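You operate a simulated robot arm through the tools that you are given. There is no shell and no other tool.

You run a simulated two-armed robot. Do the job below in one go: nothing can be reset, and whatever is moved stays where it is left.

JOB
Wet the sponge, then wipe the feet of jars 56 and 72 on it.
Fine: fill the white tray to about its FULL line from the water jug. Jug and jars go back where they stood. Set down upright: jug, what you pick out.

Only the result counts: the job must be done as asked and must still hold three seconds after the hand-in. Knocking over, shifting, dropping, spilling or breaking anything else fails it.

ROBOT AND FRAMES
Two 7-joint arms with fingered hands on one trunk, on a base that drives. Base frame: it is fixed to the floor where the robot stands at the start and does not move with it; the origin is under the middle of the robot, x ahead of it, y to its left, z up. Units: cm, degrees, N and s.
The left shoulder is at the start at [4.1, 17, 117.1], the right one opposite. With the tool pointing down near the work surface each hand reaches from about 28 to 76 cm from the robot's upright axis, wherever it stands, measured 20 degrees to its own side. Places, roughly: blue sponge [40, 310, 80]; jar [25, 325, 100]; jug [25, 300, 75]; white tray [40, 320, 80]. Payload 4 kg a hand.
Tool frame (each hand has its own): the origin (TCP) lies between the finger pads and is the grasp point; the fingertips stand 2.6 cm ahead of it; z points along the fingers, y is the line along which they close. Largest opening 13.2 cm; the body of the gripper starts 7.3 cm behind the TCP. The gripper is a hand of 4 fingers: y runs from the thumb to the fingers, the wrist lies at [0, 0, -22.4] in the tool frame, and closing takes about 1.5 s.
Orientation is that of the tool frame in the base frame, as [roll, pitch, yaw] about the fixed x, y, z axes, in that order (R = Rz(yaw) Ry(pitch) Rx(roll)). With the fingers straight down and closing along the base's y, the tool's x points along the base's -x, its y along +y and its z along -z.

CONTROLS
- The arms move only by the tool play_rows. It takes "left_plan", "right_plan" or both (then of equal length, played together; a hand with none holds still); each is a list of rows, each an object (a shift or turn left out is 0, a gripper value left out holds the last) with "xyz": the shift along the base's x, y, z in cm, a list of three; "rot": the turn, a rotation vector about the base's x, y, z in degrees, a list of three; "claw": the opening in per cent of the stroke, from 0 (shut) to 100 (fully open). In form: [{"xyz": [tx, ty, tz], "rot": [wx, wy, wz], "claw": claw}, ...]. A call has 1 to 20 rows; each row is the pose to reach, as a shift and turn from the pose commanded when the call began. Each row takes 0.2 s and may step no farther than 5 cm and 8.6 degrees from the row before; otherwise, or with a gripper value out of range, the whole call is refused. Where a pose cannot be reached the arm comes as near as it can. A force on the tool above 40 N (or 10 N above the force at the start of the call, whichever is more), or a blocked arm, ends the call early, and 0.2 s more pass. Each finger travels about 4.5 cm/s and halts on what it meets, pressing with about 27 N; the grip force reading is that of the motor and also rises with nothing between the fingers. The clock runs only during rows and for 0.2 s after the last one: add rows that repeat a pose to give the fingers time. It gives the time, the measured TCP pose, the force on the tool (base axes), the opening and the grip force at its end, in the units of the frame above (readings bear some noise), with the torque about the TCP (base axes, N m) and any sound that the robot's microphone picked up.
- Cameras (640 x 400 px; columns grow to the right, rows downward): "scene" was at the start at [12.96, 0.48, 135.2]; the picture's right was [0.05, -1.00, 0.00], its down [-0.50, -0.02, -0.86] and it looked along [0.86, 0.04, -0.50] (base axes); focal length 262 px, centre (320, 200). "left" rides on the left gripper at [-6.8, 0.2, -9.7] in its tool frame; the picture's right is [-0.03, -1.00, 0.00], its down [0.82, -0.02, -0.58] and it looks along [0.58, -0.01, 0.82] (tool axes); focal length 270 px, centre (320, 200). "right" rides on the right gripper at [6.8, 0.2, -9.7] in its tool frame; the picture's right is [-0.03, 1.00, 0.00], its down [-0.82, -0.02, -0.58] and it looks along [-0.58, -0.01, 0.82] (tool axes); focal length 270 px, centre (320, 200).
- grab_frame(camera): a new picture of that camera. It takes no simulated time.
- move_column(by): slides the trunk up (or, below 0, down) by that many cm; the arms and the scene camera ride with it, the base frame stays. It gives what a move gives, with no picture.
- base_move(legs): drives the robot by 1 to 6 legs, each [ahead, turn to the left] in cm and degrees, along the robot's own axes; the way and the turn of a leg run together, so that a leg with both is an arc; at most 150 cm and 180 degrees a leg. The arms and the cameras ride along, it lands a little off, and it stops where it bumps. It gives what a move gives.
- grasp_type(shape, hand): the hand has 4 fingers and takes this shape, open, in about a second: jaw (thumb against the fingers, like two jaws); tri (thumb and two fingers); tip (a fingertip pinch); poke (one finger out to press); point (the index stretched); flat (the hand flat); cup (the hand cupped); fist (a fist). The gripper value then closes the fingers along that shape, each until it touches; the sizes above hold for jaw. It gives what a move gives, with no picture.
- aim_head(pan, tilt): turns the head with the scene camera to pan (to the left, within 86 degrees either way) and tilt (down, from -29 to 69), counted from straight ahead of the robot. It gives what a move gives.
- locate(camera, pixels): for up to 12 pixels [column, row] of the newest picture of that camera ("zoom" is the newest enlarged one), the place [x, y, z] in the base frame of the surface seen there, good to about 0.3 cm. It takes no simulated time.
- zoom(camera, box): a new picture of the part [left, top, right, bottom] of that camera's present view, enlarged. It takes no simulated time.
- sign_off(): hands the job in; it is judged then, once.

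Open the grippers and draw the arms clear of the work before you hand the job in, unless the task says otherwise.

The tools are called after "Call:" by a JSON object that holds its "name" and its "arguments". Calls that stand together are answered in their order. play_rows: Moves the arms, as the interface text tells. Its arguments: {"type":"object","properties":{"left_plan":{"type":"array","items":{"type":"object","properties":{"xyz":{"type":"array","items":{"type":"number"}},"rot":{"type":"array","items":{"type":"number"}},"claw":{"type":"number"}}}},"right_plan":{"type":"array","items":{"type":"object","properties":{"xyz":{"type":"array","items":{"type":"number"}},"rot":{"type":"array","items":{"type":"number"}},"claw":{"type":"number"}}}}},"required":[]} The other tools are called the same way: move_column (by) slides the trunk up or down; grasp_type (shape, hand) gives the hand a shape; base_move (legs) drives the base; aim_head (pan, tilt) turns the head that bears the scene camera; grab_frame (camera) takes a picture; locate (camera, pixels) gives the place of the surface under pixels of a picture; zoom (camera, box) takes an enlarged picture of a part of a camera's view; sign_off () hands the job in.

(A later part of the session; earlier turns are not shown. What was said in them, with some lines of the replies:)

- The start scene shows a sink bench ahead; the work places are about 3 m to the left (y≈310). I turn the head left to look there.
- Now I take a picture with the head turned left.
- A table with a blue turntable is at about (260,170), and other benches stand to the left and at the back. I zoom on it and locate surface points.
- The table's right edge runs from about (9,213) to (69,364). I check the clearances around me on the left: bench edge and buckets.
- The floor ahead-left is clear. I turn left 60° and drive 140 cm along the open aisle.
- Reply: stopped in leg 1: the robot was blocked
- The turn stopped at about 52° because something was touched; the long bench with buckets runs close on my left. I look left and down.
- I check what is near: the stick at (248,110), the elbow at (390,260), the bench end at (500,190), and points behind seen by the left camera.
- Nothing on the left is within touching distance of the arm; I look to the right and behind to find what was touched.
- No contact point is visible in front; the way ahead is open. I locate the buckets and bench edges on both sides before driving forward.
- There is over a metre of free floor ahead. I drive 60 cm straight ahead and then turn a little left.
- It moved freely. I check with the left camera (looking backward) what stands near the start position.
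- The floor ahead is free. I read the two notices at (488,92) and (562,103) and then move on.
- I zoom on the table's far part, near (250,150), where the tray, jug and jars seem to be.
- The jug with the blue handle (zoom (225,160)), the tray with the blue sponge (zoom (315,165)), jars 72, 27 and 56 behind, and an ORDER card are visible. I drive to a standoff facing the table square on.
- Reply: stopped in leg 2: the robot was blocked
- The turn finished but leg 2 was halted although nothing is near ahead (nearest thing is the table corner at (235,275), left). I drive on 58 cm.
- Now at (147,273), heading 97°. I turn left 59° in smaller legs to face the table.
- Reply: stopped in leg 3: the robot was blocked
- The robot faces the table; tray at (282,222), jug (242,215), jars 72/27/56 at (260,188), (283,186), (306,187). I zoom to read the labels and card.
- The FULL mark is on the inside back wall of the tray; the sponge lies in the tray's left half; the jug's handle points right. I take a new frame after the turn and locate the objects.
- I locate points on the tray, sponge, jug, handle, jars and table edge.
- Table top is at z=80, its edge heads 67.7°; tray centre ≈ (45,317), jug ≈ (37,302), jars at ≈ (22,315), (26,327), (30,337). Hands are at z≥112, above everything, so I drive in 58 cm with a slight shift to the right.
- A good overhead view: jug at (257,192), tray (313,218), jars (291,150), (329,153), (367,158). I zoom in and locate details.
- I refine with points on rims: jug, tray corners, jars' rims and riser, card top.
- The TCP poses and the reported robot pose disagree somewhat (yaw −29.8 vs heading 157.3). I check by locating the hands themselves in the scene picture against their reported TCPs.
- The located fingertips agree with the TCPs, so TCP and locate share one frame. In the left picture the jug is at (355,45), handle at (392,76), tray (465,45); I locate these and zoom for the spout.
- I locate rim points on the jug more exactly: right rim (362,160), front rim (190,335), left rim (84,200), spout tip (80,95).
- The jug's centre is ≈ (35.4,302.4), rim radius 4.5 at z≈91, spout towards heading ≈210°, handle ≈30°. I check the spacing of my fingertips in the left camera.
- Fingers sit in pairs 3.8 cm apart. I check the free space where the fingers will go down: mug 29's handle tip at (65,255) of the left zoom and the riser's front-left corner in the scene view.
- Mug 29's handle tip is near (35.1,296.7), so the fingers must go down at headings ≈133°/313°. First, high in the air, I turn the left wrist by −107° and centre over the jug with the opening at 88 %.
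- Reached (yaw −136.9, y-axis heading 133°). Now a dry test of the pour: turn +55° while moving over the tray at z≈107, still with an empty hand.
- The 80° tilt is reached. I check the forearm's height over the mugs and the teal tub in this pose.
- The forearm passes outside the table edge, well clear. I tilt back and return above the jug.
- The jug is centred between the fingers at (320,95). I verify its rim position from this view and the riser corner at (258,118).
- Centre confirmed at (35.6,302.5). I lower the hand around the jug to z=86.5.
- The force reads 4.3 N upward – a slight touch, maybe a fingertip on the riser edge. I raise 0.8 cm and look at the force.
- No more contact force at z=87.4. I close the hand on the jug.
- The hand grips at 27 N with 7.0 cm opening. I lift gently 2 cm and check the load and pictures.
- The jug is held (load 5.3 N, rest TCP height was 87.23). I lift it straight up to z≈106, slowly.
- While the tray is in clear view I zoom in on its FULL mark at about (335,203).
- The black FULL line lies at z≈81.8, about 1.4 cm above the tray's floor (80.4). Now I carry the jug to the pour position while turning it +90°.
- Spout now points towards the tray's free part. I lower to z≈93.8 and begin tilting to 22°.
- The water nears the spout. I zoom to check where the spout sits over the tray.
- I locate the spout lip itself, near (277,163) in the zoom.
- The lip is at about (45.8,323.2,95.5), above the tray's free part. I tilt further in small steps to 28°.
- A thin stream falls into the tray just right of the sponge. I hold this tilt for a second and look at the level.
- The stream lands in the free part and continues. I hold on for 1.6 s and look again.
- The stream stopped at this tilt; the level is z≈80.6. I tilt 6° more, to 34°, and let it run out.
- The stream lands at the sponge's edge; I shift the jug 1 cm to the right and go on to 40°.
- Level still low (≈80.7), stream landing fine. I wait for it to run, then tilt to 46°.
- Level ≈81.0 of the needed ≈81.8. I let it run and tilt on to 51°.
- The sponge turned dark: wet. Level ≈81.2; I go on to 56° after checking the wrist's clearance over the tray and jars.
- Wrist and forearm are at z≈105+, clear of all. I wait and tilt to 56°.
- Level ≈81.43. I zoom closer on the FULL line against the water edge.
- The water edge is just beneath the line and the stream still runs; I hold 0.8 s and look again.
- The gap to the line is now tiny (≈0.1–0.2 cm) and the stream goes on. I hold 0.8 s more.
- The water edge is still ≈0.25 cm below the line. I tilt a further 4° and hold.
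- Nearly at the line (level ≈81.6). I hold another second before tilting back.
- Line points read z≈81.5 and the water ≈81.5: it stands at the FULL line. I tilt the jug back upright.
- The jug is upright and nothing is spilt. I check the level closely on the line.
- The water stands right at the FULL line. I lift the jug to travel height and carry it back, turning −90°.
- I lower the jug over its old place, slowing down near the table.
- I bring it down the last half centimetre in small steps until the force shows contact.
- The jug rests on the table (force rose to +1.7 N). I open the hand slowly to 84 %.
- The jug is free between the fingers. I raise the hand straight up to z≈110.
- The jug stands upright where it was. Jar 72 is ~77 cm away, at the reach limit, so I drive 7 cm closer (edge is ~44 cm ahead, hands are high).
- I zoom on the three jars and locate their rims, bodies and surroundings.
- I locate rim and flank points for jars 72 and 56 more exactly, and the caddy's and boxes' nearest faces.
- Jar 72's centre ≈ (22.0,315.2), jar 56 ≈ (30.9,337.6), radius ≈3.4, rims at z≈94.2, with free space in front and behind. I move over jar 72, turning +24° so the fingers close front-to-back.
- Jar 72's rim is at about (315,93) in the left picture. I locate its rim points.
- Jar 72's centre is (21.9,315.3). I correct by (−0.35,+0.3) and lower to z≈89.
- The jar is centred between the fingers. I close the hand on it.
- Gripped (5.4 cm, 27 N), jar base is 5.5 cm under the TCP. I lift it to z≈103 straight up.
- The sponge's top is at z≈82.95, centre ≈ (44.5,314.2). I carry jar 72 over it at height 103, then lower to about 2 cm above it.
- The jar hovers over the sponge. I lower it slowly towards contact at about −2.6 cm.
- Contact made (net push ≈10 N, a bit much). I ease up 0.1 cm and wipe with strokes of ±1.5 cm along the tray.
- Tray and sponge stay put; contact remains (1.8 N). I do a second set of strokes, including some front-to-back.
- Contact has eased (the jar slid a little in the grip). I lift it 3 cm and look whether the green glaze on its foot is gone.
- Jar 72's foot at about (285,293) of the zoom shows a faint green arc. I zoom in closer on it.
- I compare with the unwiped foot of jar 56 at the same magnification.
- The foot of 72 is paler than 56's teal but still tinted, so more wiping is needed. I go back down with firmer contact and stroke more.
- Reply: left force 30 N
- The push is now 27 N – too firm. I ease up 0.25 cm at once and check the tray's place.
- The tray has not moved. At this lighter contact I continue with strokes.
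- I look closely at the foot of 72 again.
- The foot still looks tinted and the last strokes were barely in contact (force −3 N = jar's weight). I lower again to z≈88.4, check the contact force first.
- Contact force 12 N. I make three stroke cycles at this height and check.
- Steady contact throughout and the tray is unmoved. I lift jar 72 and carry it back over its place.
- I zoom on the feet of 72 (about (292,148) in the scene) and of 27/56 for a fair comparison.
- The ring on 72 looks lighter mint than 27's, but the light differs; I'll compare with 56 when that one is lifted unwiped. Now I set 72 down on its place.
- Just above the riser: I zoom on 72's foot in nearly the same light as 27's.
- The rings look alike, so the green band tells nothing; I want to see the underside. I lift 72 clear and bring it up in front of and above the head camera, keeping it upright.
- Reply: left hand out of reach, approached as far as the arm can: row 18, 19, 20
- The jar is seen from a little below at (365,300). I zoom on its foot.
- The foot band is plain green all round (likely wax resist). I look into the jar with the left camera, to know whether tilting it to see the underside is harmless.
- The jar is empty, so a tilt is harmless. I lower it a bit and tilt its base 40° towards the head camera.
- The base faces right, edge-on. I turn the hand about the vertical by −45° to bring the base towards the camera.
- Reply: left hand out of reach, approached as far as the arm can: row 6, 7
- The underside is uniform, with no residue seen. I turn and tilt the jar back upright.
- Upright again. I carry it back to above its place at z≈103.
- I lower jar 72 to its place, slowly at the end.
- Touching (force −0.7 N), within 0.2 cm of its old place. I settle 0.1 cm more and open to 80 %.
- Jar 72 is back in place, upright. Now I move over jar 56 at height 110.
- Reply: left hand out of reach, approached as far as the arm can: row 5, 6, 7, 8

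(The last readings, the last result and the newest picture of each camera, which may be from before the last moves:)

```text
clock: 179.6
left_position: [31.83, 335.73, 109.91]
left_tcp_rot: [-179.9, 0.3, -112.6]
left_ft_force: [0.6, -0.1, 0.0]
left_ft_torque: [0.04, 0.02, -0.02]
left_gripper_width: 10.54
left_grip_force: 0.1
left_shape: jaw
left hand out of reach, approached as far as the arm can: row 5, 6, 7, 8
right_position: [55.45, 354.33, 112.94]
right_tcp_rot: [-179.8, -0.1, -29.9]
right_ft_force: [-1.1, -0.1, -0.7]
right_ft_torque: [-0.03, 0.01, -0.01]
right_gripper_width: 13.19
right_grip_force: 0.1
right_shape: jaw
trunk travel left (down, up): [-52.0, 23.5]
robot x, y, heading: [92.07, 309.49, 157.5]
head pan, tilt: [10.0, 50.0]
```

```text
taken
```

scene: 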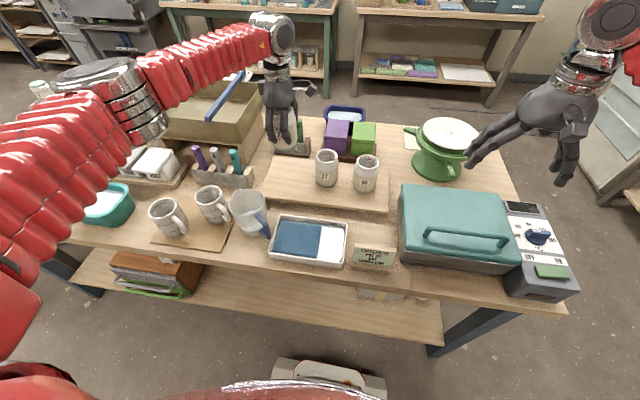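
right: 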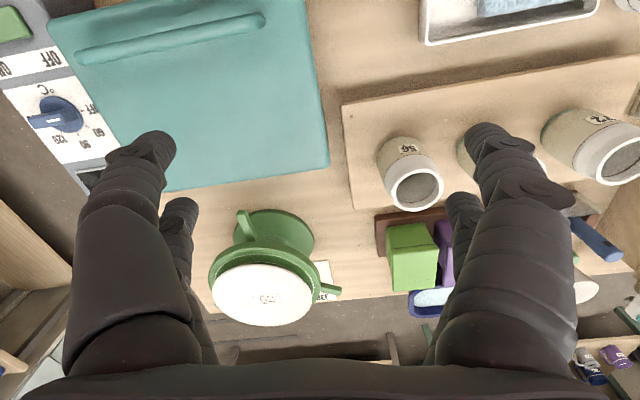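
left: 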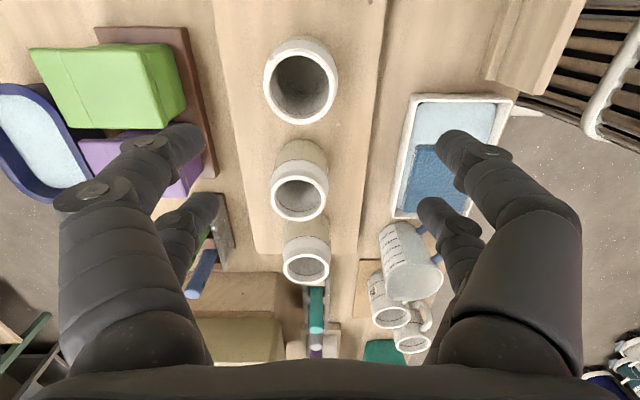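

Jar 56 is just beyond the left hand's reach here. I drive 5 cm closer; the base then still has about 8 cm to the table edge.

Call:
{"name": "base_move", "arguments": {"legs": [[5, 0]]}}

Call:
{"name": "grab_frame", "arguments": {"camera": "left"}}

Call:
{"name": "grab_frame", "arguments": {"camera": "scene"}}

```text
clock: 180.5
left_position: [27.15, 337.73, 109.72]
left_tcp_rot: [-179.8, 0.3, -112.8]
left_ft_force: [-1.0, 0.4, -0.9]
left_ft_torque: [0.03, -0.02, 0.0]
left_gripper_width: 10.53
left_grip_force: 0.1
left_shape: jaw
right_position: [50.53, 356.31, 112.99]
right_tcp_rot: [-180.0, -0.2, -29.9]
right_ft_force: [0.7, 0.1, -0.8]
right_ft_torque: [-0.02, -0.02, -0.04]
right_gripper_width: 13.19
right_grip_force: 0.1
right_shape: jaw
trunk travel left (down, up): [-52.0, 23.5]
robot x, y, heading: [86.88, 311.34, 157.1]
head pan, tilt: [10.0, 50.0]
```

```text
taken
```

left: 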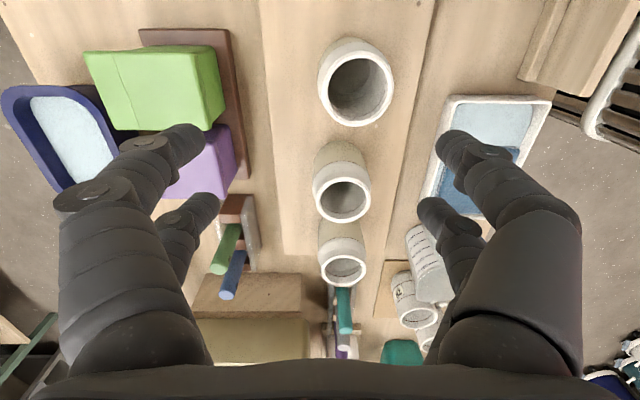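

```text
taken
```

scene: 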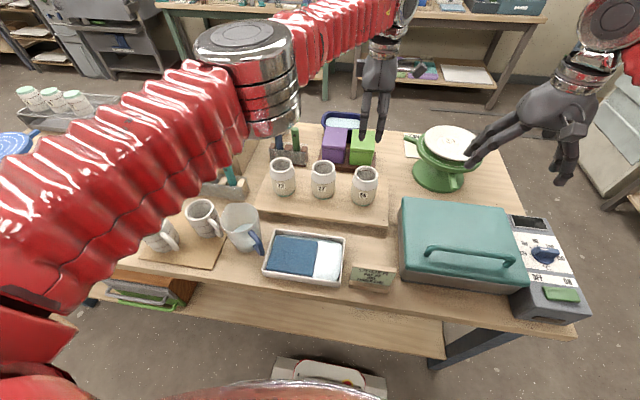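

I locate jar 56's rim in the left view around (357,88).

Call:
{"name": "locate", "arguments": {"camera": "left", "pixels": [[322, 85], [390, 90], [357, 121], [352, 45], [330, 62], [384, 70], [335, 110], [380, 112]]}}

```text
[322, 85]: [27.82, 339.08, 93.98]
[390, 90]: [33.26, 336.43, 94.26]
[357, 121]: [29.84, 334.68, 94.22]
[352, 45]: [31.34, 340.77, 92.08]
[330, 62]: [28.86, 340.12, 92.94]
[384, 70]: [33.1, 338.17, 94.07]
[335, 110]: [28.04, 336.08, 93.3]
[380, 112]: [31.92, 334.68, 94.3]
```

Jar 56's centre is (30.55,337.6). I shift the hand over it and check the measured pose.

Call:
{"name": "play_rows", "arguments": {"left_plan": [{"xyz": [1.7, 0, 0]}, {"xyz": [3.4, -0.1, 0]}, {"xyz": [3.4, -0.1, 0]}, {"xyz": [3.4, -0.1, 0]}]}}

```text
clock: 181.5
left_position: [30.19, 337.6, 109.96]
left_tcp_rot: [-179.8, 0.4, -112.6]
left_ft_force: [0.7, -0.6, -0.5]
left_ft_torque: [-0.02, 0.0, 0.0]
left_gripper_width: 10.54
left_grip_force: 0.1
left_shape: jaw
right_position: [50.56, 356.3, 113.0]
right_tcp_rot: [-179.9, -0.2, -29.9]
right_ft_force: [0.0, 0.2, 0.2]
right_ft_torque: [0.01, -0.01, 0.01]
right_gripper_width: 13.2
right_grip_force: 0.0
right_shape: jaw
trunk travel left (down, up): [-52.0, 23.5]
robot x, y, heading: [87.67, 311.4, 157.5]
head pan, tilt: [10.0, 50.0]
```

At (30.19,337.6); I add +0.35 in x and lower to z≈89.1.

Call:
{"name": "play_rows", "arguments": {"left_plan": [{"xyz": [0.35, 0, -2]}, {"xyz": [0.35, 0, -5]}, {"xyz": [0.35, 0, -8]}, {"xyz": [0.35, 0, -11]}, {"xyz": [0.35, 0, -13]}, {"xyz": [0.35, 0, -13]}]}}

Call:
{"name": "grab_frame", "arguments": {"camera": "left"}}

Call:
{"name": "zoom", "arguments": {"camera": "scene", "box": [290, 90, 430, 210]}}

```text
clock: 182.9
left_position: [30.9, 337.69, 97.09]
left_tcp_rot: [-179.9, 0.4, -112.6]
left_ft_force: [0.3, 0.0, 0.2]
left_ft_torque: [0.0, -0.01, 0.01]
left_gripper_width: 10.52
left_grip_force: 0.0
left_shape: jaw
right_position: [50.66, 356.27, 113.08]
right_tcp_rot: [-179.9, -0.3, -29.9]
right_ft_force: [0.3, -0.2, -0.5]
right_ft_torque: [0.01, 0.0, 0.0]
right_gripper_width: 13.22
right_grip_force: 0.0
right_shape: jaw
trunk travel left (down, up): [-52.0, 23.5]
robot x, y, heading: [87.35, 311.43, 157.3]
head pan, tilt: [10.0, 50.0]
```

```text
taken
```

left: 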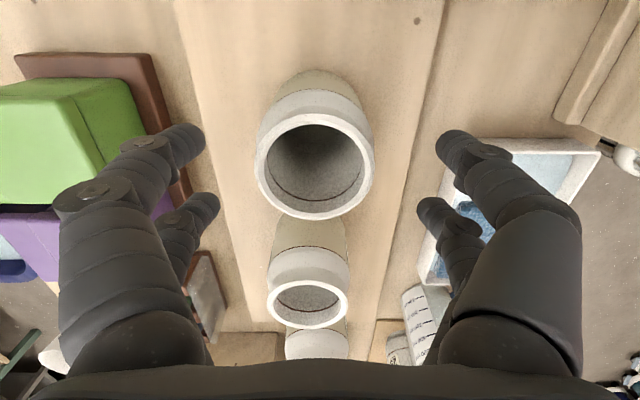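

```text
3.33 times, centred on (360, 150) of scene
```

zoom: 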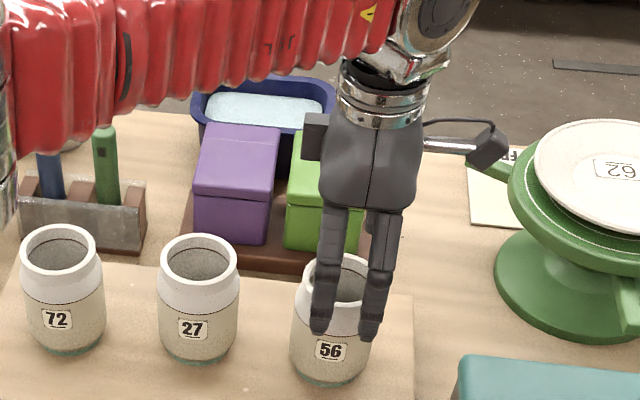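

I check the clearance between the hand's camera (zoom (490,145)) and the green turntable before going lower.

Call:
{"name": "locate", "arguments": {"camera": "zoom", "pixels": [[490, 148], [475, 172], [495, 180], [545, 165], [520, 190], [530, 250], [310, 140]]}}

Call:
{"name": "locate", "arguments": {"camera": "left", "pixels": [[260, 165], [371, 165], [315, 212], [316, 120], [145, 125], [170, 150]]}}

```text
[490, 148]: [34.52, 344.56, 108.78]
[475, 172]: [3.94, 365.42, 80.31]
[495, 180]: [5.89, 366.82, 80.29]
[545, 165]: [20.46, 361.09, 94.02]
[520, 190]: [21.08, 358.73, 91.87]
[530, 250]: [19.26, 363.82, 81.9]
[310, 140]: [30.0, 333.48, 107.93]
```

```text
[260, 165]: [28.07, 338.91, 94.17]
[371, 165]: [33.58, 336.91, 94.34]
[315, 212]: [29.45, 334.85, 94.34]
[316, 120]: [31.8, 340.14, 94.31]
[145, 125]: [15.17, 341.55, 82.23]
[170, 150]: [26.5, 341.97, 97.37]
```

Clearances are ample and the centre matches (30.7,337.7). I lower the remaining 8 cm and close.

Call:
{"name": "play_rows", "arguments": {"left_plan": [{"xyz": [-0.1, 0, -2]}, {"xyz": [-0.1, 0, -4]}, {"xyz": [-0.1, 0, -6]}, {"xyz": [-0.1, 0, -7.5]}, {"xyz": [-0.1, 0, -8]}, {"xyz": [-0.1, 0, -8]}]}}

Call:
{"name": "grab_frame", "arguments": {"camera": "left"}}

```text
clock: 184.3
left_position: [30.77, 337.67, 88.89]
left_tcp_rot: [-179.8, 0.2, -112.7]
left_ft_force: [0.6, -0.2, -0.1]
left_ft_torque: [0.0, -0.03, 0.01]
left_gripper_width: 10.53
left_grip_force: 0.1
left_shape: jaw
right_position: [50.71, 356.28, 113.1]
right_tcp_rot: [-180.0, -0.1, -29.8]
right_ft_force: [0.0, 0.3, 0.2]
right_ft_torque: [-0.01, 0.01, 0.01]
right_gripper_width: 13.22
right_grip_force: 0.1
right_shape: jaw
trunk travel left (down, up): [-52.0, 23.5]
robot x, y, heading: [87.28, 310.78, 157.6]
head pan, tilt: [10.0, 50.0]
```

```text
taken
```

left: 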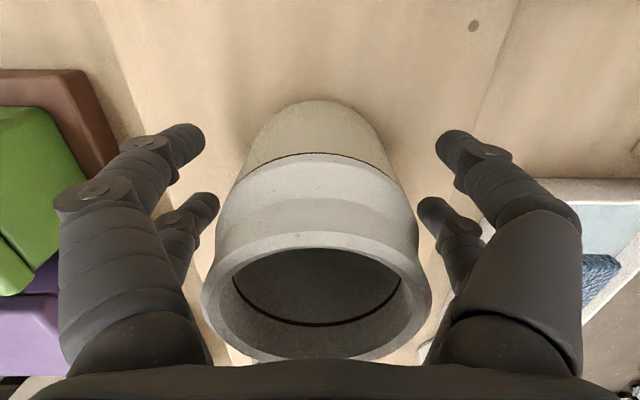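

The jar is centred. I close the hand on jar 56.

Call:
{"name": "play_rows", "arguments": {"left_plan": [{"claw": 65}, {"claw": 50}, {"claw": 35}, {"claw": 20}, {"claw": 0}, {"claw": 0}, {"claw": 0}, {"claw": 0}]}}

Call:
{"name": "play_rows", "arguments": {"left_plan": [{"xyz": [0, 0, 0.5]}, {"xyz": [0, 0, 1.5]}, {"xyz": [0, 0, 3.5]}, {"xyz": [0, 0, 6]}, {"xyz": [0, 0, 8.5]}, {"xyz": [0, 0, 11]}, {"xyz": [0, 0, 13]}, {"xyz": [0, 0, 14]}, {"xyz": [0, 0, 14]}]}}

Call:
{"name": "zoom", "arguments": {"camera": "scene", "box": [290, 90, 430, 210]}}

```text
clock: 186.1
left_position: [30.72, 337.78, 88.84]
left_tcp_rot: [-179.8, 0.3, -112.7]
left_ft_force: [0.5, 0.0, -0.2]
left_ft_torque: [-0.01, -0.02, 0.0]
left_gripper_width: 5.33
left_grip_force: 26.6
left_shape: jaw
right_position: [50.62, 356.41, 113.06]
right_tcp_rot: [-179.8, -0.3, -29.9]
right_ft_force: [-0.2, 0.5, 0.0]
right_ft_torque: [-0.01, 0.0, 0.0]
right_gripper_width: 13.22
right_grip_force: 0.1
right_shape: jaw
trunk travel left (down, up): [-52.0, 23.5]
robot x, y, heading: [87.21, 311.48, 157.6]
head pan, tilt: [10.0, 50.0]
```

```text
clock: 188.1
left_position: [30.87, 337.72, 103.05]
left_tcp_rot: [-179.7, 0.3, -112.7]
left_ft_force: [0.3, 0.5, -3.6]
left_ft_torque: [0.0, 0.0, 0.01]
left_gripper_width: 5.34
left_grip_force: 26.8
left_shape: jaw
right_position: [50.54, 356.31, 113.01]
right_tcp_rot: [-179.9, -0.1, -30.0]
right_ft_force: [0.2, -0.1, -0.4]
right_ft_torque: [0.01, 0.01, 0.02]
right_gripper_width: 13.21
right_grip_force: 0.1
right_shape: jaw
trunk travel left (down, up): [-52.0, 23.5]
robot x, y, heading: [87.92, 311.58, 157.6]
head pan, tilt: [10.0, 50.0]
```

```text
3.33 times, centred on (360, 150) of scene
```

zoom: 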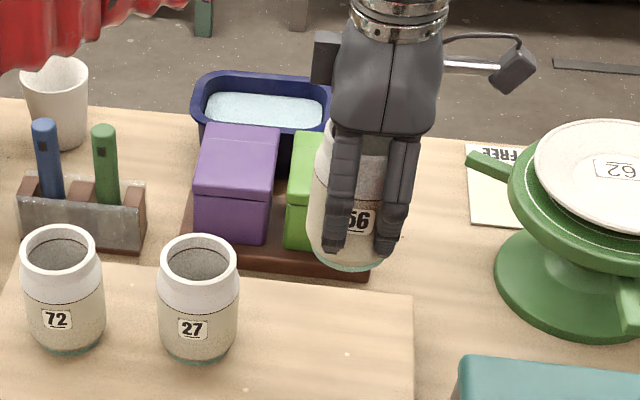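

Jar 56 lifted (3.6 N). I zoom on its unwiped foot to compare with 72's earlier view.

Call:
{"name": "zoom", "arguments": {"camera": "scene", "box": [345, 145, 385, 175]}}

```text
13.33 times, centred on (365, 160) of scene
```

zoom: 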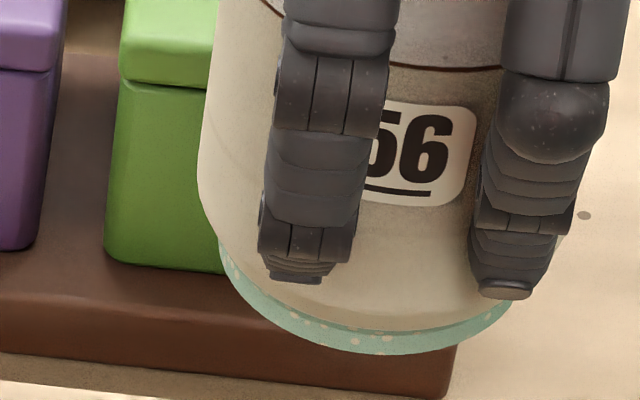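

The unwiped foot of 56 shows cream glaze specks, which 72's wiped foot no longer had – so the wiping works. I carry 56 over the sponge and lower it to just above.

Call:
{"name": "play_rows", "arguments": {"left_plan": [{"xyz": [0.8, -1.4, 0]}, {"xyz": [2.2, -3.8, 0]}, {"xyz": [3.6, -6.2, 0]}, {"xyz": [5, -8.6, 0]}, {"xyz": [6.4, -11, 0]}, {"xyz": [7.8, -13.4, 0]}, {"xyz": [9.2, -15.8, 0]}, {"xyz": [10.6, -18.2, 0]}, {"xyz": [12, -20.6, 0]}, {"xyz": [13.2, -22.8, 0]}, {"xyz": [13.6, -23.5, 0]}, {"xyz": [13.6, -23.5, -1.5]}, {"xyz": [13.6, -23.5, -4]}, {"xyz": [13.6, -23.5, -6.5]}, {"xyz": [13.6, -23.5, -9]}, {"xyz": [13.6, -23.5, -11]}, {"xyz": [13.6, -23.5, -12]}, {"xyz": [13.6, -23.5, -12]}]}}

Call:
{"name": "grab_frame", "arguments": {"camera": "scene"}}

Call:
{"name": "zoom", "arguments": {"camera": "scene", "box": [215, 160, 391, 300]}}

```text
clock: 191.9
left_position: [44.42, 314.13, 90.93]
left_tcp_rot: [-179.8, 0.3, -112.7]
left_ft_force: [0.5, 0.4, -3.5]
left_ft_torque: [0.01, 0.03, 0.02]
left_gripper_width: 5.27
left_grip_force: 27.6
left_shape: jaw
right_position: [50.68, 356.32, 113.12]
right_tcp_rot: [-179.9, -0.2, -29.9]
right_ft_force: [0.4, 0.4, -1.1]
right_ft_torque: [0.01, 0.0, -0.02]
right_gripper_width: 13.19
right_grip_force: 0.1
right_shape: jaw
trunk travel left (down, up): [-52.0, 23.5]
robot x, y, heading: [87.28, 311.6, 157.4]
head pan, tilt: [10.0, 50.0]
```

```text
taken
```

scene: 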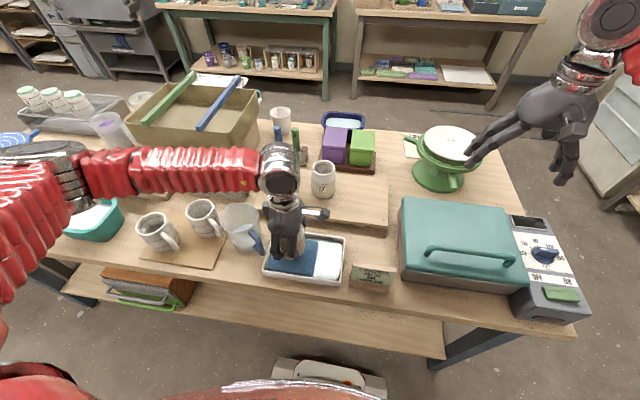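

```text
2.86 times, centred on (303, 230) of scene
```

zoom: 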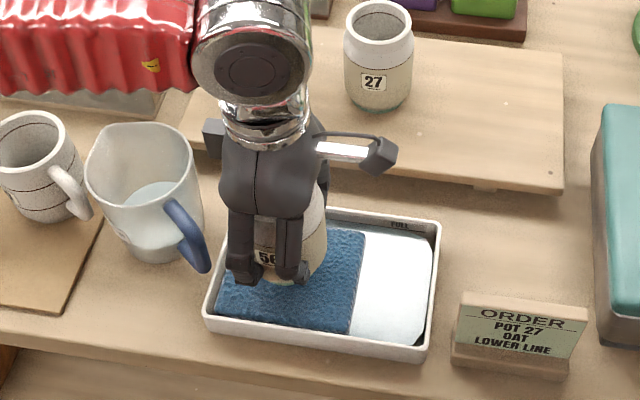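

Jar 56 hovers above the sponge. I lower it in small steps to about z=88.2 and read the force.

Call:
{"name": "play_rows", "arguments": {"left_plan": [{"xyz": [0, 0, -0.8]}, {"xyz": [0, 0, -1.6]}, {"xyz": [0, 0, -2.2]}, {"xyz": [0, 0, -2.5]}, {"xyz": [0, 0, -2.7]}, {"xyz": [0, 0, -2.7]}, {"xyz": [0, 0, -2.7]}]}}

```text
clock: 193.5
left_position: [44.49, 314.08, 88.18]
left_tcp_rot: [-179.8, 0.4, -112.7]
left_ft_force: [0.7, 0.6, 4.6]
left_ft_torque: [0.02, -0.04, 0.03]
left_gripper_width: 5.31
left_grip_force: 27.0
left_shape: jaw
right_position: [50.74, 356.38, 113.07]
right_tcp_rot: [-179.9, -0.2, -29.9]
right_ft_force: [0.2, -0.2, 1.3]
right_ft_torque: [0.02, 0.0, -0.02]
right_gripper_width: 13.19
right_grip_force: 0.0
right_shape: jaw
trunk travel left (down, up): [-52.0, 23.5]
robot x, y, heading: [87.37, 311.16, 157.5]
head pan, tilt: [10.0, 50.0]
```

Contact at 4.6 N. I wipe with three stroke cycles, pressing 0.05 cm deeper.

Call:
{"name": "play_rows", "arguments": {"left_plan": [{"xyz": [-0.3, -0.7, -0.05]}, {"xyz": [-0.65, -1.55, -0.05]}, {"xyz": [-0.3, -0.7, -0.05]}, {"xyz": [0, 0, -0.05]}, {"xyz": [0.3, 0.7, -0.05]}, {"xyz": [0.65, 1.55, -0.05]}, {"xyz": [0.3, 0.7, -0.05]}, {"xyz": [0, 0, -0.05]}, {"xyz": [-0.3, -0.7, -0.05]}, {"xyz": [-0.65, -1.55, -0.05]}, {"xyz": [-0.3, -0.7, -0.05]}, {"xyz": [0, 0, -0.05]}, {"xyz": [0.3, 0.7, -0.05]}, {"xyz": [0.65, 1.55, -0.05]}, {"xyz": [0.3, 0.7, -0.05]}, {"xyz": [0, 0, -0.05]}]}}

Call:
{"name": "zoom", "arguments": {"camera": "scene", "box": [245, 215, 357, 295]}}

```text
clock: 196.9
left_position: [44.62, 314.15, 88.28]
left_tcp_rot: [-179.8, 0.4, -112.7]
left_ft_force: [3.4, 3.1, 8.3]
left_ft_torque: [0.03, 0.0, 0.03]
left_gripper_width: 5.34
left_grip_force: 27.0
left_shape: jaw
right_position: [50.77, 356.4, 112.9]
right_tcp_rot: [-179.9, -0.1, -29.9]
right_ft_force: [-0.4, -0.2, -0.6]
right_ft_torque: [0.02, 0.01, 0.02]
right_gripper_width: 13.22
right_grip_force: 0.1
right_shape: jaw
trunk travel left (down, up): [-52.0, 23.5]
robot x, y, heading: [87.55, 311.42, 157.3]
head pan, tilt: [10.0, 50.0]
```

```text
5.00 times, centred on (301, 255) of scene
```

zoom: 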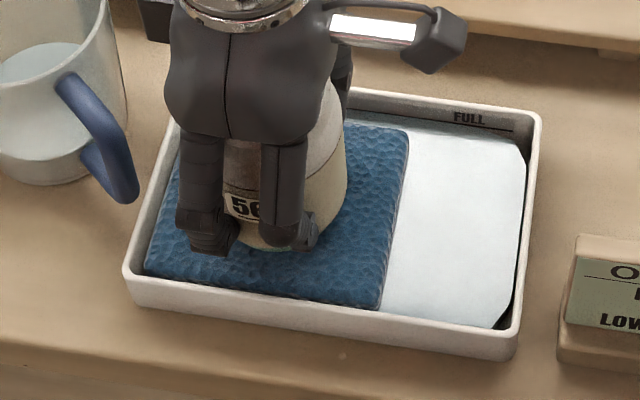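

Good contact (8 N). I repeat the strokes, with front-to-back ones too, at the same height.

Call:
{"name": "play_rows", "arguments": {"left_plan": [{"xyz": [-0.3, -0.7, 0]}, {"xyz": [-0.65, -1.55, 0]}, {"xyz": [-0.3, -0.7, 0]}, {"xyz": [0, 0, 0]}, {"xyz": [0.3, 0.7, 0]}, {"xyz": [0.65, 1.55, 0]}, {"xyz": [0.3, 0.7, 0]}, {"xyz": [0, 0, 0]}, {"xyz": [0.6, -0.25, 0]}, {"xyz": [1, -0.4, 0]}, {"xyz": [0.4, -0.2, 0]}, {"xyz": [-0.2, 0.1, 0]}, {"xyz": [-0.8, 0.3, 0]}, {"xyz": [-0.4, 0.2, 0]}, {"xyz": [0, 0, 0]}, {"xyz": [-0.3, -0.7, 0]}, {"xyz": [-0.65, -1.55, 0]}, {"xyz": [-0.3, -0.7, 0]}, {"xyz": [0, 0, 0]}]}}

Call:
{"name": "play_rows", "arguments": {"left_plan": [{"xyz": [0, 0, 1]}, {"xyz": [0, 0, 3]}, {"xyz": [0, 0, 5.5]}, {"xyz": [0, 0, 8]}, {"xyz": [0, 0, 10.5]}, {"xyz": [0, 0, 13]}, {"xyz": [0, 0, 14.8]}, {"xyz": [-0.8, 1.4, 14.8]}, {"xyz": [-2.2, 3.8, 14.8]}, {"xyz": [-3.6, 6.2, 14.8]}, {"xyz": [-5, 8.6, 14.8]}, {"xyz": [-6.4, 11, 14.8]}, {"xyz": [-7.8, 13.4, 14.8]}, {"xyz": [-9.2, 15.8, 14.8]}, {"xyz": [-10.6, 18.2, 14.8]}, {"xyz": [-12, 20.6, 14.8]}, {"xyz": [-13.2, 22.8, 14.8]}, {"xyz": [-13.6, 23.5, 14.8]}, {"xyz": [-13.6, 23.5, 14.8]}]}}

Call:
{"name": "zoom", "arguments": {"camera": "scene", "box": [345, 145, 385, 175]}}

```text
clock: 200.9
left_position: [44.42, 314.14, 88.23]
left_tcp_rot: [-179.9, 0.3, -112.7]
left_ft_force: [-1.6, -2.3, 5.2]
left_ft_torque: [-0.08, -0.03, -0.05]
left_gripper_width: 5.33
left_grip_force: 27.0
left_shape: jaw
right_position: [50.67, 356.19, 113.04]
right_tcp_rot: [-179.8, -0.1, -29.9]
right_ft_force: [0.2, 0.3, -1.2]
right_ft_torque: [0.01, -0.01, -0.01]
right_gripper_width: 13.21
right_grip_force: 0.0
right_shape: jaw
trunk travel left (down, up): [-52.0, 23.5]
robot x, y, heading: [87.61, 311.28, 157.3]
head pan, tilt: [10.0, 50.0]
```

```text
clock: 204.9
left_position: [30.73, 337.73, 102.88]
left_tcp_rot: [-179.8, 0.4, -112.7]
left_ft_force: [-0.9, -0.6, -3.8]
left_ft_torque: [0.01, 0.0, -0.01]
left_gripper_width: 5.33
left_grip_force: 26.7
left_shape: jaw
right_position: [50.69, 356.39, 113.03]
right_tcp_rot: [-179.9, -0.2, -29.9]
right_ft_force: [-0.5, -0.1, 0.6]
right_ft_torque: [-0.02, -0.01, -0.01]
right_gripper_width: 13.2
right_grip_force: 0.1
right_shape: jaw
trunk travel left (down, up): [-52.0, 23.5]
robot x, y, heading: [87.62, 311.43, 157.4]
head pan, tilt: [10.0, 50.0]
```

```text
13.33 times, centred on (365, 160) of scene
```

zoom: 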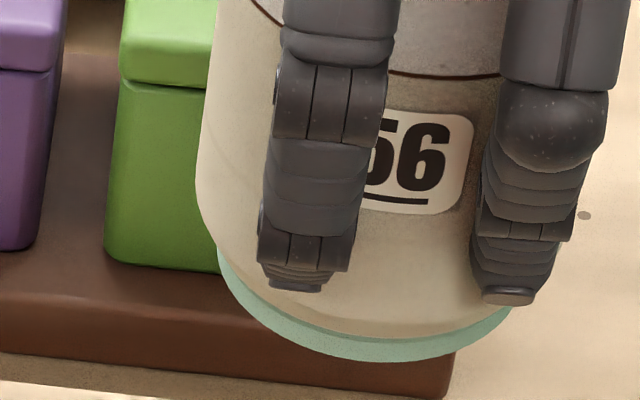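

The specks on 56's foot are gone: wiped clean. I lower the jar onto its place.

Call:
{"name": "play_rows", "arguments": {"left_plan": [{"xyz": [0, 0, -2]}, {"xyz": [0, 0, -5]}, {"xyz": [0, 0, -8]}, {"xyz": [0, 0, -10.5]}, {"xyz": [0, 0, -12]}, {"xyz": [0, 0, -13]}, {"xyz": [0, 0, -13.4]}, {"xyz": [0, 0, -13.6]}, {"xyz": [0, 0, -13.8]}, {"xyz": [0, 0, -13.8]}]}}

```text
clock: 207.1
left_position: [30.69, 337.73, 89.09]
left_tcp_rot: [-179.8, 0.4, -112.8]
left_ft_force: [-0.1, -0.8, -3.6]
left_ft_torque: [0.02, -0.02, -0.01]
left_gripper_width: 5.3
left_grip_force: 27.1
left_shape: jaw
right_position: [50.52, 356.36, 113.01]
right_tcp_rot: [-179.9, -0.2, -29.9]
right_ft_force: [0.2, 0.4, 0.3]
right_ft_torque: [-0.02, 0.01, 0.01]
right_gripper_width: 13.23
right_grip_force: 0.1
right_shape: jaw
trunk travel left (down, up): [-52.0, 23.5]
robot x, y, heading: [87.4, 311.36, 157.5]
head pan, tilt: [10.0, 50.0]
```

Not yet touching (−3.6 N). I go down in 0.1 cm steps.

Call:
{"name": "play_rows", "arguments": {"left_plan": [{"xyz": [0, 0, -0.1]}, {"xyz": [0, 0, -0.2]}, {"xyz": [0, 0, -0.3]}, {"xyz": [0, 0, -0.3]}, {"xyz": [0, 0, -0.3]}]}}

```text
clock: 208.3
left_position: [30.77, 337.68, 88.84]
left_tcp_rot: [-179.8, 0.4, -112.7]
left_ft_force: [-0.3, 0.8, 0.5]
left_ft_torque: [-0.03, -0.02, 0.02]
left_gripper_width: 5.31
left_grip_force: 26.4
left_shape: jaw
right_position: [50.74, 356.33, 113.06]
right_tcp_rot: [-179.8, -0.2, -29.9]
right_ft_force: [0.2, -0.9, 0.7]
right_ft_torque: [-0.03, -0.01, 0.04]
right_gripper_width: 13.18
right_grip_force: 0.0
right_shape: jaw
trunk travel left (down, up): [-52.0, 23.5]
robot x, y, heading: [87.16, 311.15, 157.7]
head pan, tilt: [10.0, 50.0]
```

The jar rests at its old pose (30.77,337.68). I open to 80 % and rise.

Call:
{"name": "play_rows", "arguments": {"left_plan": [{"claw": 45}, {"claw": 55}, {"claw": 68}, {"claw": 80}, {"claw": 80}, {"claw": 80}]}}

Call:
{"name": "play_rows", "arguments": {"left_plan": [{"xyz": [0, 0, 1]}, {"xyz": [0, 0, 3]}, {"xyz": [0, 0, 6]}, {"xyz": [0, 0, 9]}, {"xyz": [0, 0, 12]}, {"xyz": [0, 0, 15]}, {"xyz": [0, 0, 18]}, {"xyz": [0, 0, 21]}, {"xyz": [0, 0, 25]}, {"xyz": [0, 0, 25]}]}}

Call:
{"name": "grab_frame", "arguments": {"camera": "scene"}}

Call:
{"name": "zoom", "arguments": {"camera": "scene", "box": [235, 130, 411, 290]}}

```text
clock: 209.7
left_position: [30.73, 337.81, 88.87]
left_tcp_rot: [-179.9, 0.3, -112.7]
left_ft_force: [0.7, -0.3, 0.3]
left_ft_torque: [0.0, 0.02, 0.01]
left_gripper_width: 10.54
left_grip_force: 0.0
left_shape: jaw
right_position: [50.64, 356.26, 113.09]
right_tcp_rot: [-179.8, -0.2, -29.9]
right_ft_force: [-0.1, 0.0, -1.0]
right_ft_torque: [-0.04, 0.01, 0.01]
right_gripper_width: 13.19
right_grip_force: 0.0
right_shape: jaw
trunk travel left (down, up): [-52.0, 23.5]
robot x, y, heading: [87.26, 311.12, 157.2]
head pan, tilt: [10.0, 50.0]
```

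```text
clock: 211.9
left_position: [30.8, 338.01, 113.84]
left_tcp_rot: [-179.9, 0.4, -112.6]
left_ft_force: [-0.6, 0.3, -1.3]
left_ft_torque: [-0.02, -0.01, 0.01]
left_gripper_width: 10.51
left_grip_force: 0.0
left_shape: jaw
right_position: [50.66, 356.29, 112.94]
right_tcp_rot: [-179.9, -0.2, -29.9]
right_ft_force: [0.4, -0.4, -0.2]
right_ft_torque: [0.02, 0.01, 0.01]
right_gripper_width: 13.19
right_grip_force: 0.1
right_shape: jaw
trunk travel left (down, up): [-52.0, 23.5]
robot x, y, heading: [87.55, 311.65, 157.8]
head pan, tilt: [10.0, 50.0]
```

```text
taken
```

scene: 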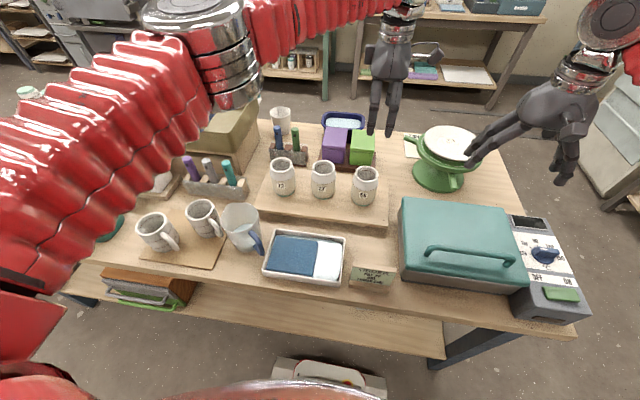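

```text
2.50 times, centred on (323, 210) of scene
```

zoom: 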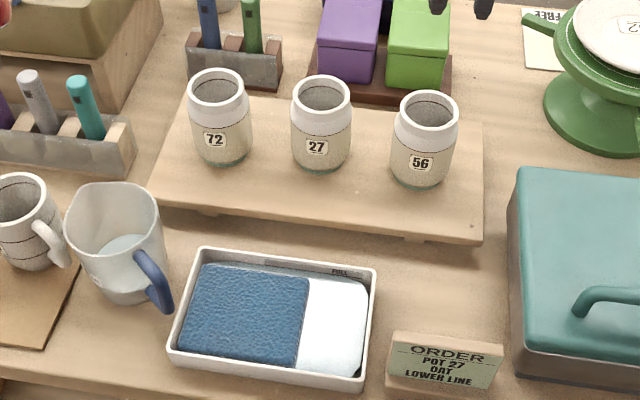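

Everything is back in place and upright. I check the water level against the FULL line once more and the jug's/tray's positions.

Call:
{"name": "zoom", "arguments": {"camera": "scene", "box": [296, 225, 352, 260]}}

Call:
{"name": "locate", "arguments": {"camera": "zoom", "pixels": [[400, 200], [400, 260], [350, 240], [300, 128], [380, 140], [450, 220]]}}

Call:
{"name": "zoom", "arguments": {"camera": "scene", "box": [180, 180, 292, 260]}}

```text
11.43 times, centred on (324, 242) of scene
```

zoom: 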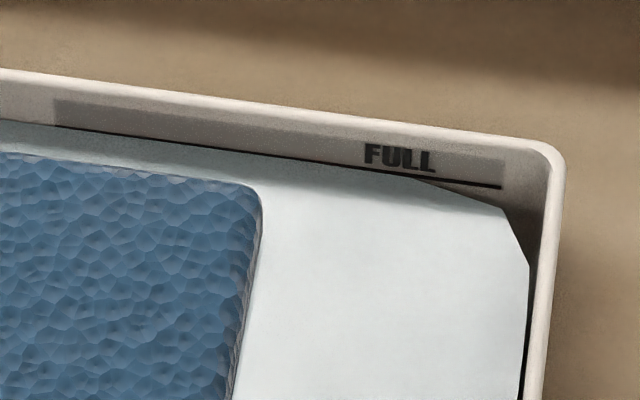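

```text
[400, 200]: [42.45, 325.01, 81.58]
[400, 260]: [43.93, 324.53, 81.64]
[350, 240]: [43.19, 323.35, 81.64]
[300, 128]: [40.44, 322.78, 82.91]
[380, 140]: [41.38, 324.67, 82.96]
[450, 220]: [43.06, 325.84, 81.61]
```

```text
5.00 times, centred on (236, 220) of scene
```

zoom: 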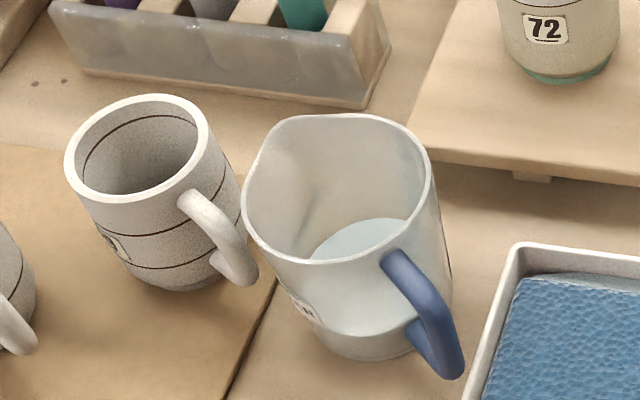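

The level (81.6) sits at the line, the jug and jars stand as before. I open the hand fully and back the robot away from the table.

Call:
{"name": "play_rows", "arguments": {"left_plan": [{"xyz": [0, 0, 1], "claw": 100}, {"xyz": [0, 0, 2], "claw": 100}, {"xyz": [0, 0, 2], "claw": 100}]}}

Call:
{"name": "base_move", "arguments": {"legs": [[-40, 0]]}}

Call:
{"name": "grab_frame", "arguments": {"camera": "scene"}}

```text
clock: 212.7
left_position: [30.84, 337.62, 115.84]
left_tcp_rot: [-179.8, 0.3, -112.7]
left_ft_force: [0.1, 0.3, 0.4]
left_ft_torque: [0.01, -0.02, 0.01]
left_gripper_width: 13.21
left_grip_force: 0.1
left_shape: jaw
right_position: [50.56, 356.25, 113.01]
right_tcp_rot: [-180.0, -0.2, -29.9]
right_ft_force: [0.7, 0.5, -0.2]
right_ft_torque: [0.0, 0.03, 0.01]
right_gripper_width: 13.21
right_grip_force: 0.1
right_shape: jaw
trunk travel left (down, up): [-52.0, 23.5]
robot x, y, heading: [87.24, 311.37, 157.3]
head pan, tilt: [10.0, 50.0]
```

```text
clock: 215.2
left_position: [68.02, 322.75, 115.93]
left_tcp_rot: [-179.9, 0.3, -113.2]
left_ft_force: [-0.3, 0.0, 0.5]
left_ft_torque: [0.01, 0.01, 0.01]
left_gripper_width: 13.2
left_grip_force: 0.1
left_shape: jaw
right_position: [87.99, 341.01, 113.18]
right_tcp_rot: [-180.0, -0.1, -30.4]
right_ft_force: [0.2, 0.0, -0.4]
right_ft_torque: [0.04, 0.04, 0.0]
right_gripper_width: 13.21
right_grip_force: 0.1
right_shape: jaw
trunk travel left (down, up): [-52.0, 23.5]
robot x, y, heading: [124.36, 295.99, 157.2]
head pan, tilt: [10.0, 50.0]
```

```text
taken
```

scene: 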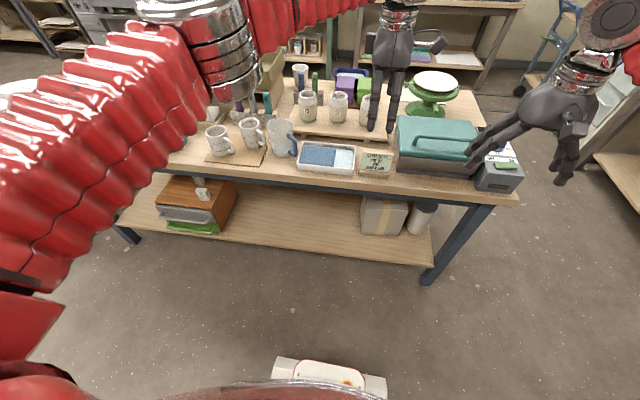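

The arms are clear of the table. A last zoom to confirm that all stands as it should.

Call:
{"name": "zoom", "arguments": {"camera": "scene", "box": [180, 60, 440, 200]}}

```text
2.46 times, centred on (310, 130) of scene
```

zoom: 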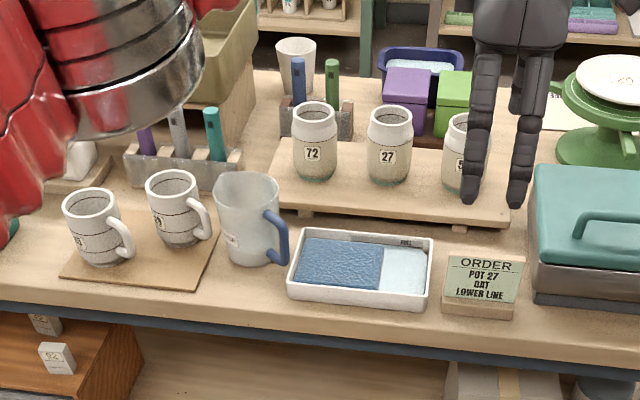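

The wet sponge is in the filled tray, and the jug and jars 72, 27 and 56 stand upright in their places. The hands are open and clear, so I hand the job in.

Call:
{"name": "sign_off", "arguments": {}}

```text
The job is handed in.
```

The job is done and handed in; the sign-off gave no verdict back.

- **Tray and sponge:** I filled the white tray from the jug. The water stands at the FULL line, reading about 81.6 cm against a line at 81.5–81.6 cm. The sponge has turned dark all over, so it is wet. I saw no spill.
- **Jars 72 and 56:** I wiped both feet on the sponge with back-and-forth strokes. Jar 56 had cream glaze specks on its foot before wiping and none after. Jar 72's foot showed none after wiping, though I have no clear picture of it beforehand.
- **Put back:** the jug and both jars are upright within about 0.2 cm of where they stood. The tray did not move.
- **Possible contact:** my first turn, right at the start position, ended with a "blocked" reading, as did two later turns in open floor. I looked around and found nothing touched or moved, but I never learned the cause. A fingertip also brushed the riser lightly when I first reached for the jug.

Both hands are open and the robot has backed 40 cm away from the table.
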